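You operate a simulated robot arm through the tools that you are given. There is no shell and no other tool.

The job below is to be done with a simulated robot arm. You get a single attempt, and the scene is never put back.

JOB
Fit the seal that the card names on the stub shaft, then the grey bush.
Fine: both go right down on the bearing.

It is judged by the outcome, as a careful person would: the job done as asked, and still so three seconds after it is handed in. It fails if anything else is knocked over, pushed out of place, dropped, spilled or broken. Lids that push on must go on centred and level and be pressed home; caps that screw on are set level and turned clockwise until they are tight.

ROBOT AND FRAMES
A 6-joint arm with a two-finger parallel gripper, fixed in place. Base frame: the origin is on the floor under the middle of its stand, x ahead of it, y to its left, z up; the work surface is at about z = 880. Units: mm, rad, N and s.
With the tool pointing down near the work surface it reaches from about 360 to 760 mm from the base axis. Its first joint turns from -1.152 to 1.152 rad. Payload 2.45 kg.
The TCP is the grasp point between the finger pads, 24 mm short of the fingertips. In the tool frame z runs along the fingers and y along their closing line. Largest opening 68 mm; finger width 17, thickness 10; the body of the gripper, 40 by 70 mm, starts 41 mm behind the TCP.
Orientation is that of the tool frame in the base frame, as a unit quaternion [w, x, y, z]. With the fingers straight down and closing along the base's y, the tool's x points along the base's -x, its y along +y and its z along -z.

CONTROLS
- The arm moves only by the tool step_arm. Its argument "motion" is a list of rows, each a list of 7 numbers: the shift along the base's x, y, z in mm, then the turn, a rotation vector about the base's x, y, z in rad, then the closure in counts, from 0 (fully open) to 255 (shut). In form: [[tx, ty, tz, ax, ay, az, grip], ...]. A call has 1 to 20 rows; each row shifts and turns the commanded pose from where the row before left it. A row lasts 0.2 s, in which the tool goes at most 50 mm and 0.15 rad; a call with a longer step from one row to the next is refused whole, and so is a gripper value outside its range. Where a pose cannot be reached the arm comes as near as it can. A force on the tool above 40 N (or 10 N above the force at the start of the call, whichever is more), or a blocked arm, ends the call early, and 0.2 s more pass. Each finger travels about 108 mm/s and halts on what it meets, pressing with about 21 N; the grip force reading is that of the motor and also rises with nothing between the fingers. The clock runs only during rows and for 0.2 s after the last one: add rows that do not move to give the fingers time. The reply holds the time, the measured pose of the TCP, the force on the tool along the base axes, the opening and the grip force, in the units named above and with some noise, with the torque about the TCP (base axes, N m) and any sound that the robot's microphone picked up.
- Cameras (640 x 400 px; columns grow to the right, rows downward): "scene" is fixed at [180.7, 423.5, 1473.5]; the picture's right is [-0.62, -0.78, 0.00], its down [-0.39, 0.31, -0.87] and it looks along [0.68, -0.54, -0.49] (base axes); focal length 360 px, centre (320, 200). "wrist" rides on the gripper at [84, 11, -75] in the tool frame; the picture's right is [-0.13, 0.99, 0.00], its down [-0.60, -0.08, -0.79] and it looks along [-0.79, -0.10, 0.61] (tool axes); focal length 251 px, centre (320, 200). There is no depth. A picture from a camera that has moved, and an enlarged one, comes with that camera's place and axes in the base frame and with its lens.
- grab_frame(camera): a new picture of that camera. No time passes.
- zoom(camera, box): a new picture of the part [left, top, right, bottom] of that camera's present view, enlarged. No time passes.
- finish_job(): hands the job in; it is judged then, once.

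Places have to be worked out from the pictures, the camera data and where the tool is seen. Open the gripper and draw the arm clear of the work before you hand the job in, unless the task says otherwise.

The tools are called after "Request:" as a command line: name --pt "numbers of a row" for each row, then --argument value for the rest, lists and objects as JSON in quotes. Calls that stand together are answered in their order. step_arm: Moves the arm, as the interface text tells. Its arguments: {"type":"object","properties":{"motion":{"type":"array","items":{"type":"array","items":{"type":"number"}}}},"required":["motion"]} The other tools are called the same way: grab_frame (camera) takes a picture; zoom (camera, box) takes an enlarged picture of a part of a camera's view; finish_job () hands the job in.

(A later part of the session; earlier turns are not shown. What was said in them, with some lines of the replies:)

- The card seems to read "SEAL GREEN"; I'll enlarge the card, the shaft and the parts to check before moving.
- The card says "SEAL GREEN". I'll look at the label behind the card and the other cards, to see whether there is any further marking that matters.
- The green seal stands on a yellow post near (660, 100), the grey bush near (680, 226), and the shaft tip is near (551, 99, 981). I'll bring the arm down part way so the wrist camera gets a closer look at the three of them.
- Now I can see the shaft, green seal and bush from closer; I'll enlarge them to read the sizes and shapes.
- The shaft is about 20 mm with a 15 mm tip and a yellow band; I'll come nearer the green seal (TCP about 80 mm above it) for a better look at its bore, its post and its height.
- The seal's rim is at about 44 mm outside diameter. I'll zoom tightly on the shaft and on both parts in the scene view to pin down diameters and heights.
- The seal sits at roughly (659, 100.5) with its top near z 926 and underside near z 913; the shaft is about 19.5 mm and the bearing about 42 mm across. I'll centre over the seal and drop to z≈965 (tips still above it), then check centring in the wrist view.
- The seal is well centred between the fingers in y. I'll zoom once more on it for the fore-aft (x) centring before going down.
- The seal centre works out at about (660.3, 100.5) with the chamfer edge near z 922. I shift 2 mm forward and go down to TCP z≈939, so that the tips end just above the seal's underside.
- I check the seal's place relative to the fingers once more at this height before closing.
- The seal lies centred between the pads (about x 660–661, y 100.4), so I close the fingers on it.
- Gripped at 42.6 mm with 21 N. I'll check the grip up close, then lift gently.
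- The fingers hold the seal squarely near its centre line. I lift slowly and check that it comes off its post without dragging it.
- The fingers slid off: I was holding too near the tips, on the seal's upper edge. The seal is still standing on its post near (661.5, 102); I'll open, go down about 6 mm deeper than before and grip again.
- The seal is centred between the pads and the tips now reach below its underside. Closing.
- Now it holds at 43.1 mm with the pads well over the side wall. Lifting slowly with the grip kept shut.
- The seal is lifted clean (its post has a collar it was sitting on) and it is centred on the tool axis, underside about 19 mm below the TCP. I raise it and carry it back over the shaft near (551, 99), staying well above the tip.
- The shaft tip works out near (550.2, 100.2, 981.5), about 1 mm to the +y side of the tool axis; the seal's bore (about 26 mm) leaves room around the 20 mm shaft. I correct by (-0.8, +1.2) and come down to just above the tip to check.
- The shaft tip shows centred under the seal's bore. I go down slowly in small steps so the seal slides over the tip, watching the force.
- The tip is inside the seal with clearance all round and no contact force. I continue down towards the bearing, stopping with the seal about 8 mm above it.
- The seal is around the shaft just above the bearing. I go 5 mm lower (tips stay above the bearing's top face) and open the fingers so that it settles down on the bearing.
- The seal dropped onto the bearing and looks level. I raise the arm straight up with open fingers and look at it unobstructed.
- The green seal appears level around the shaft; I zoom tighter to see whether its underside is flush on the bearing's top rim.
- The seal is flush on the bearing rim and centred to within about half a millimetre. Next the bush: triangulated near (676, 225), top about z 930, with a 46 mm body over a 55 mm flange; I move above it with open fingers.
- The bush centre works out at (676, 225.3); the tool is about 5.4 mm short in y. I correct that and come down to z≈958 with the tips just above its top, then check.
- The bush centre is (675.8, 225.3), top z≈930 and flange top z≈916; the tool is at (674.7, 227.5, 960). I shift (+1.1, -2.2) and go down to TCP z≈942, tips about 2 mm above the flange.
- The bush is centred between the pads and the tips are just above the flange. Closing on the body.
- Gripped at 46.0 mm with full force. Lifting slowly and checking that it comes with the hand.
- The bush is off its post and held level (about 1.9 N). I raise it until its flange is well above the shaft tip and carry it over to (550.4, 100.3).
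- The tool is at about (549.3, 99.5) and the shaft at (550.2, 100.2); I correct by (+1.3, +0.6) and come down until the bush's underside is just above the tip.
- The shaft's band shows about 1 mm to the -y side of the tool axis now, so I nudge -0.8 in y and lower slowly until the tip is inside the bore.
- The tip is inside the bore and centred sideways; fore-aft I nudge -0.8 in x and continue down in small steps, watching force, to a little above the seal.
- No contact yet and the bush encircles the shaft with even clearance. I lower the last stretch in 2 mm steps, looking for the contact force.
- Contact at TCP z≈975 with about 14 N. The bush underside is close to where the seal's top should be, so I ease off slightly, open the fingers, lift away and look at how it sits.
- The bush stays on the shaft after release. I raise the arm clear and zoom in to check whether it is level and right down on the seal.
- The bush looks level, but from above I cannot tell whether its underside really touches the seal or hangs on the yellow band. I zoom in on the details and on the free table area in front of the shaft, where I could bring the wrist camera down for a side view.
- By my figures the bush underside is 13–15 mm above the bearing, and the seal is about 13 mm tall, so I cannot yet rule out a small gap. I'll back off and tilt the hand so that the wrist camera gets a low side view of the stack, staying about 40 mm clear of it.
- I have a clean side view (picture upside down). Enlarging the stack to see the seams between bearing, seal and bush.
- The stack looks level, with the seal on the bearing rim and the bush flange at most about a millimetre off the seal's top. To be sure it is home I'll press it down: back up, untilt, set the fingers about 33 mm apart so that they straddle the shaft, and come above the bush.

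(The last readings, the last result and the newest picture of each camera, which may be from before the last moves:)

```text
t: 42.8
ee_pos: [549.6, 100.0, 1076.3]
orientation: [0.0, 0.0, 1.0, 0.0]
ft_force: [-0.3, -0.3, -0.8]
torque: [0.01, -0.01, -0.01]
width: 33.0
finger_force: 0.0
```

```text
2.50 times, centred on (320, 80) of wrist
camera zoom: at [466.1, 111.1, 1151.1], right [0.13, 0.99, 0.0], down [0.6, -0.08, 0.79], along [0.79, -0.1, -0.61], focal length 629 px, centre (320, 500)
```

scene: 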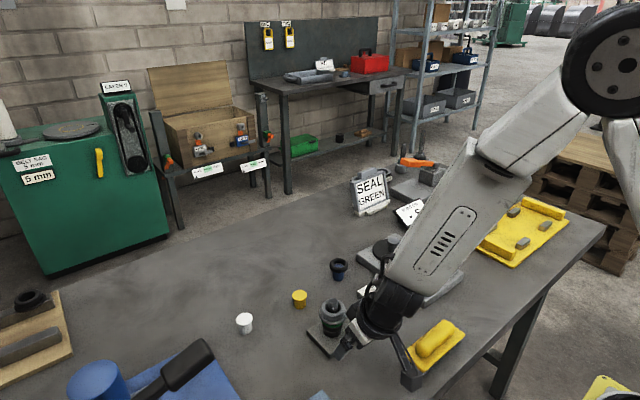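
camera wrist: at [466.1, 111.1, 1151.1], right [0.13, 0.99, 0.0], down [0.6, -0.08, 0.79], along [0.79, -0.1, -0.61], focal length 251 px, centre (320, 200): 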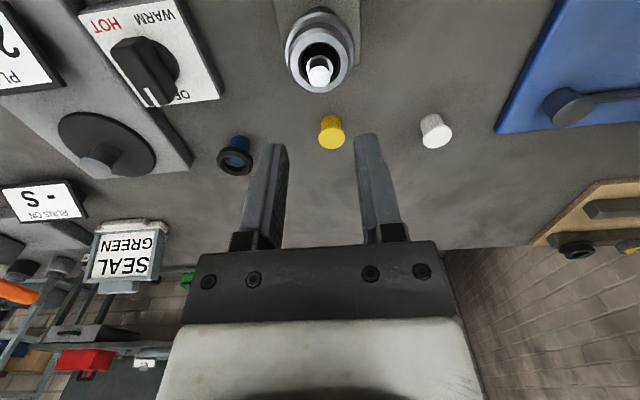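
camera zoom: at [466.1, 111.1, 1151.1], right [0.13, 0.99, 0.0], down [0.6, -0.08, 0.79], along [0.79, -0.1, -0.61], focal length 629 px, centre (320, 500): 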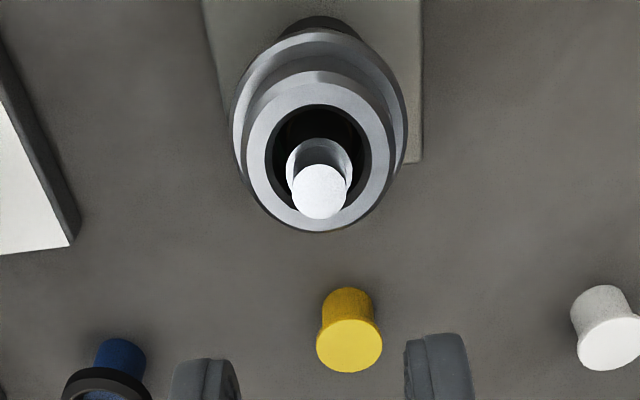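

Tool is right over the shaft at (550.1, 100.1) with the fingers 33 mm apart. I go down until the tips are a little above the bush's top face and check the straddle.

Request:
step_arm --pt "0 0 -20 0 0 0 131" --pt "0 0 -25 0 0 0 131" --pt "0 0 -20 0 0 0 131" --pt "0 0 -15 0 0 0 131" --pt "0 0 0 0 0 0 131" --pt "0 0 0 0 0 0 131"

Request:
zoom --camera "wrist" --box '[240, 70, 400, 200]'

Request:
zoom --camera "scene" --box '[300, 270, 360, 340]'

```text
t: 44.2
ee_pos: [548.0, 101.9, 994.6]
orientation: [0.0, 0.0, 1.0, -0.001]
ft_force: [0.0, 0.7, -0.7]
torque: [0.01, -0.03, -0.01]
width: 32.8
finger_force: 0.0
```

```text
3.08 times, centred on (320, 135) of wrist
camera zoom: at [464.6, 112.5, 1070.4], right [0.13, 0.99, 0.0], down [0.6, -0.08, 0.79], along [0.79, -0.1, -0.61], focal length 774 px, centre (320, 400)
```

zoom: 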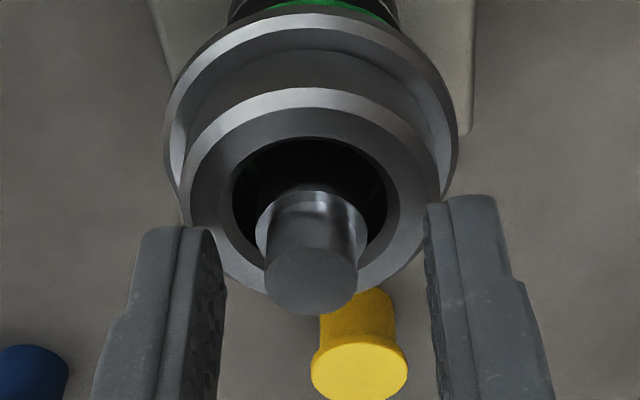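

```text
5.71 times, centred on (330, 305) of scene
camera zoom: at [180.7, 423.5, 1473.5], right [-0.62, -0.78, 0.0], down [-0.39, 0.31, -0.87], along [0.68, -0.54, -0.49], focal length 2058 px, centre (263, -400)
```

zoom: 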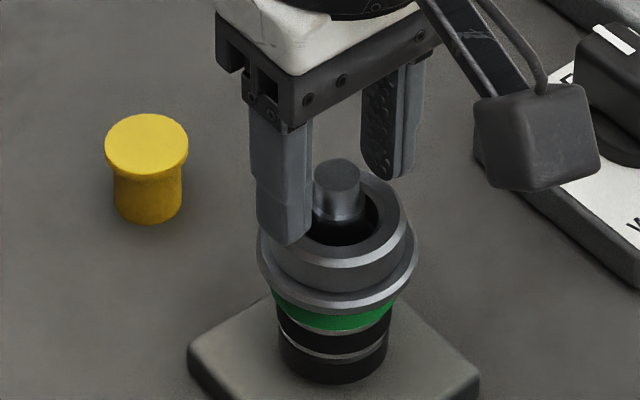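

The tool drifted to about (548.6, 101.5); I re-centre by (+1.5, -1.4) and lower gently until the tips touch the bush's top face.

Request:
step_arm --pt "1.5 -1.4 0 0 0 0 131" --pt "0 0 -3 0 0 0 131" --pt "0 0 -3 0 0 0 131" --pt "0 0 -2 0 0 0 131" --pt "0 0 -1 0 0 0 131" --pt "0 0 0 0 0 0 131"

Request:
zoom --camera "wrist" --box '[240, 70, 400, 200]'

Request:
zoom --camera "scene" --box '[300, 270, 360, 340]'

```text
t: 45.6
ee_pos: [551.4, 99.2, 986.6]
orientation: [0.001, 0.0, 1.0, 0.001]
ft_force: [-3.7, -0.4, 18.9]
torque: [0.0, 0.24, 0.02]
width: 33.1
finger_force: 0.0
```

```text
3.08 times, centred on (320, 135) of wrist
camera zoom: at [467.8, 109.9, 1062.8], right [0.13, 0.99, 0.0], down [0.6, -0.08, 0.8], along [0.79, -0.1, -0.61], focal length 774 px, centre (320, 400)
```

zoom: 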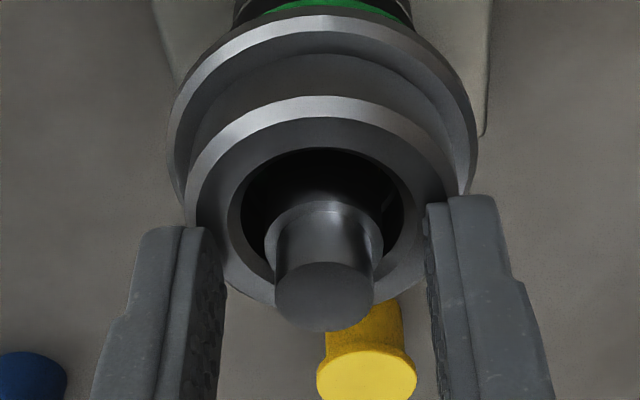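

```text
5.71 times, centred on (330, 305) of scene
camera zoom: at [180.2, 423.4, 1473.6], right [-0.62, -0.78, 0.0], down [-0.39, 0.31, -0.87], along [0.68, -0.54, -0.49], focal length 2058 px, centre (263, -400)
```

zoom: 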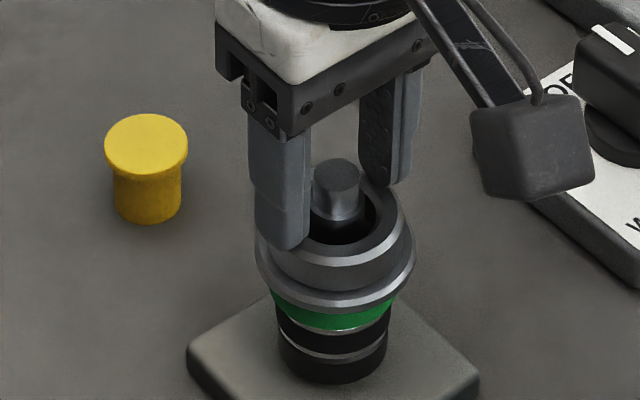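

The tips touch at TCP z≈987 and 19 N does not move the bush. I press a little harder in half-millimetre steps (staying under the 40 N limit) to see whether it gives.

Request:
step_arm --pt "0 0 -0.5 0 0 0 131" --pt "0 0 -0.5 0 0 0 131" --pt "0 0 0 0 0 0 131"

Request:
zoom --camera "scene" --box '[318, 306, 348, 332]'

```text
t: 46.4
ee_pos: [551.4, 99.2, 986.2]
orientation: [0.002, -0.001, 1.0, 0.0]
ft_force: [-5.5, -1.3, 33.0]
torque: [-0.07, 0.35, 0.01]
width: 32.9
finger_force: 0.0
```

```text
15.38 times, centred on (333, 319) of scene
camera zoom: at [180.0, 423.3, 1473.6], right [-0.62, -0.78, 0.0], down [-0.39, 0.31, -0.87], along [0.68, -0.54, -0.49], focal length 5542 px, centre (120, -1631)
```

zoom: 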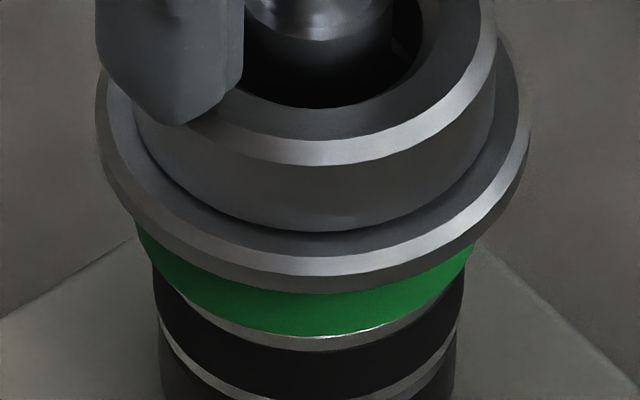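

At 33 N the bush does not yield, so it is hard up against something. I go up, back off, and this time tilt the hand about 0.66 rad so that the wrist camera looks nearly level at the seam between seal and flange.

Request:
step_arm --pt "0 0 5 0 0 0 131" --pt "0 0 20 0 0 0 131" --pt "0 0 35 0 0 0 131" --pt "0 0 35 0 0 0 60" --pt "-26 2.5 0 0 0 0 0" --pt "-27 2.5 0 0 -0.11 0 0" --pt "-26 3 0 0 -0.11 0 0" --pt "0 0 -10 0 -0.11 0 0" --pt "0 0 -20 0 -0.11 0 0" --pt "0 0 -25 0 -0.11 0 0" --pt "0 0 -25 0 -0.11 0 0" --pt "0 0 -25 0 0 0 0" --pt "0 0 -25 0 0 0 0" --pt "0 0 -12 0 0 0 0" --pt "0 0 0 0 0 0 0" --pt "0 0 0 0 0 0 0"

Request:
grab_frame --camera "wrist"

Request:
grab_frame --camera "scene"

```text
t: 49.8
ee_pos: [475.0, 104.0, 951.3]
orientation: [0.301, 0.004, 0.954, -0.009]
ft_force: [0.1, 0.1, 0.0]
torque: [0.01, 0.02, -0.01]
width: 68.0
finger_force: 0.0
out of reach, approached as far as the arm can: row 10
```

```text
taken
camera wrist: at [362.7, 116.6, 963.4], right [0.12, 0.99, 0.06], down [0.04, -0.06, 1.0], along [0.99, -0.12, -0.04], focal length 251 px, centre (320, 200)
```

wrist: 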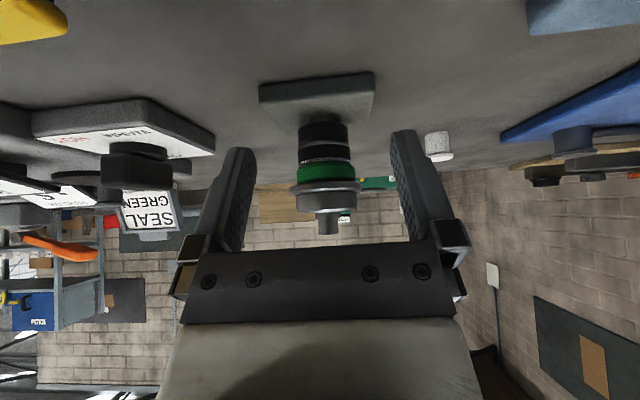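

```text
taken
```

scene: 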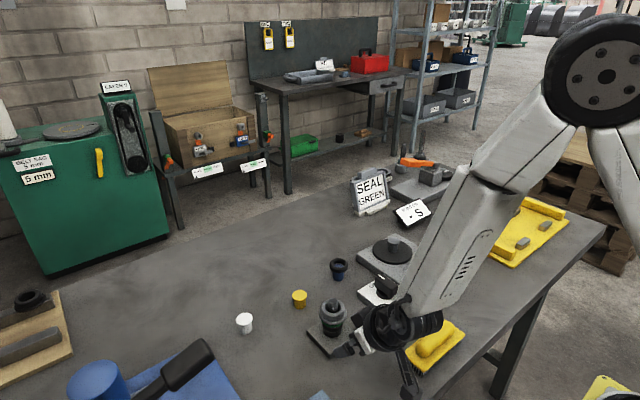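

Nearly level view now (the arm reached most of the tilt). Enlarging the seam.

Request:
zoom --camera "wrist" --box '[280, 140, 370, 240]'

Request:
zoom --camera "wrist" --box '[285, 150, 365, 210]'

```text
4.00 times, centred on (325, 190) of wrist
camera zoom: at [362.7, 116.6, 963.4], right [0.12, 0.99, 0.06], down [0.04, -0.06, 1.0], along [0.99, -0.12, -0.04], focal length 1006 px, centre (300, 240)
```

zoom: 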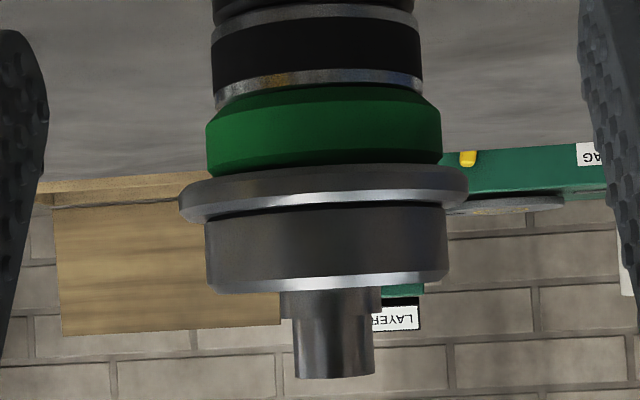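

```text
6.67 times, centred on (325, 180) of wrist
camera zoom: at [362.7, 116.6, 963.4], right [0.12, 0.99, 0.06], down [0.04, -0.06, 1.0], along [0.99, -0.12, -0.04], focal length 1676 px, centre (287, 333)
```

zoom: 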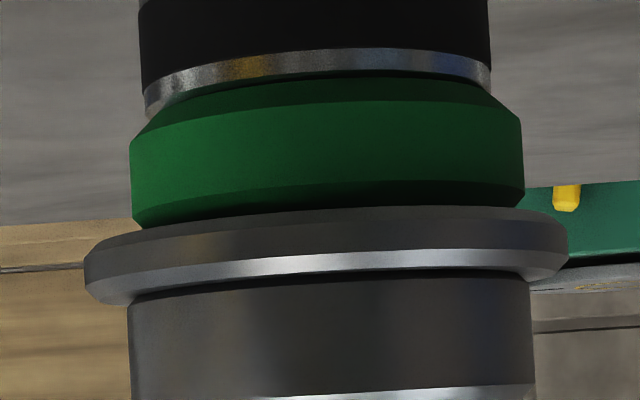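

The level view shows no gap: the seal's lower bevel meets the bearing rim, and the bush flange sits straight on the seal's upper bevel (about 3.5 mm bevels top and bottom, giving a 15 mm seal, which matches the flange height). Both are level and did not yield at 33 N, so I now draw the arm up and clear, and untilt it.

Request:
step_arm --pt "0 0 20 0 0 0 0" --pt "0 0 35 0 0 0 0" --pt "0 0 35 0 0 0 0" --pt "0 0 35 0 0.11 0 0" --pt "0 0 35 0 0.11 0 0" --pt "0 0 35 0 0.11 0 0" --pt "0 -10 35 0 0.11 0 0" --pt "0 -30 30 0 0.11 0 0" --pt "10 -40 20 0 0.11 0 0" --pt "10 -40 10 0 0 0 0" --pt "0 -20 0 0 0 0 0" --pt "0 0 0 0 0 0 0" --pt "0 0 0 0 0 0 0"

Request:
grab_frame --camera "scene"

Request:
grab_frame --camera "wrist"

Request:
zoom --camera "scene" --box '[310, 290, 355, 345]'

```text
t: 52.6
ee_pos: [495.3, -41.2, 1229.7]
orientation: [-0.023, 0.001, 1.0, -0.009]
ft_force: [-0.1, 0.2, 0.1]
torque: [-0.02, 0.03, 0.0]
width: 68.0
finger_force: 0.1
out of reach, approached as far as the arm can: row 4
```

```text
taken
```

scene: 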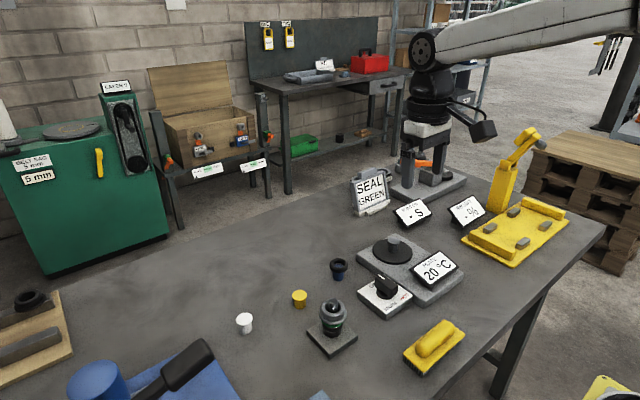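

```text
taken
camera wrist: at [415.0, -28.4, 1309.7], right [0.13, 0.99, -0.03], down [0.64, -0.06, 0.77], along [0.76, -0.12, -0.64], focal length 251 px, centre (320, 200)
```

wrist: 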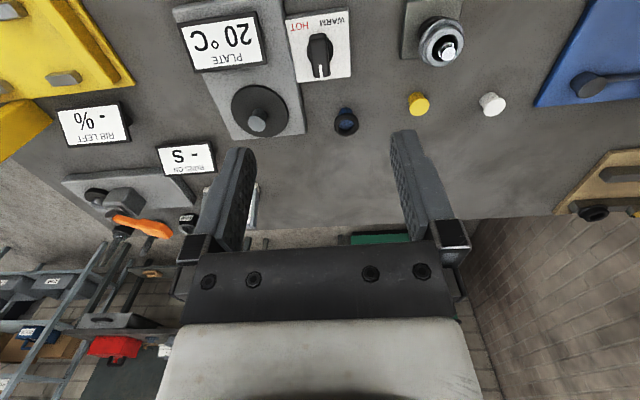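

```text
7.27 times, centred on (332, 318) of scene
camera zoom: at [180.7, 423.5, 1473.5], right [-0.62, -0.78, 0.0], down [-0.39, 0.31, -0.87], along [0.68, -0.54, -0.49], focal length 2620 px, centre (229, -654)
```

zoom: 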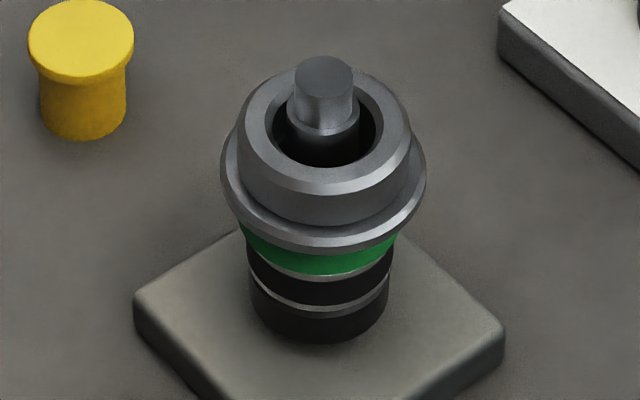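

Everything else stands where it was. Before handing in I take one last enlarged look into the bush's bore, to see that the yellow band isn't what carries it.

Request:
zoom --camera "scene" --box '[322, 297, 344, 315]'

Request:
zoom --camera "wrist" --box '[410, 10, 470, 70]'

```text
16.00 times, centred on (333, 306) of scene
camera zoom: at [180.7, 423.5, 1473.5], right [-0.62, -0.78, 0.0], down [-0.39, 0.31, -0.87], along [0.68, -0.54, -0.49], focal length 5764 px, centre (112, -1496)
```

zoom: 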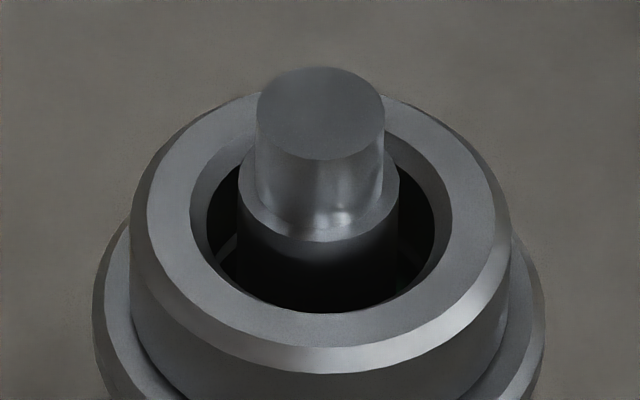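

```text
6.67 times, centred on (440, 40) of wrist
camera zoom: at [415.0, -28.4, 1309.7], right [0.13, 0.99, -0.03], down [0.64, -0.06, 0.77], along [0.76, -0.12, -0.64], focal length 1676 px, centre (-480, 1267)
```

zoom: 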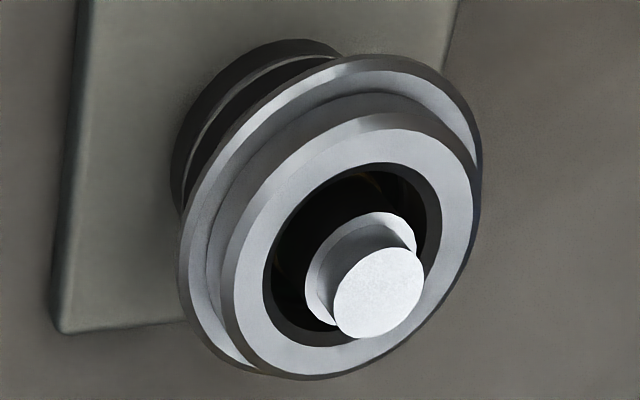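

The measurements agree. The seal is about 15.3 mm tall on the bearing and the bush underside is about 15.5 mm above the bearing, so the bush rests on the seal and clears the band all round. The fingers are open, the arm is clear and nothing else has moved, so I hand the job in.

Request:
finish_job

```text
The job is handed in.
```

I fitted the green seal the card names onto the stub shaft, then put the grey bush on top of it, and handed the job in.

- **Seal:** it dropped freely down the shaft. In close-ups from above and from the side it sits level, with its underside on the bearing rim.
- **Bush:** it is level and sits on top of the seal. I pressed down on it with up to about 33 N and it did not move any further.
- **How sure I am that it is fully down:** the pictures give the seal as about 15.3 mm tall and the bush's underside as about 15.5 mm above the bearing. That is within my measuring error, and I saw no gap. The camera could not see the contact directly, because the bush's flange hides it. I can't fully rule out the yellow band on the shaft holding it up slightly, though the bush's bore looked about 4 mm wider than the band.
- **First grip:** my fingers slid off the seal on the first try and shifted it about 1 mm on its post. It stayed standing, and the second grip held.

I saw nothing else moved or knocked over. The gripper is open and the arm is clear of the work.
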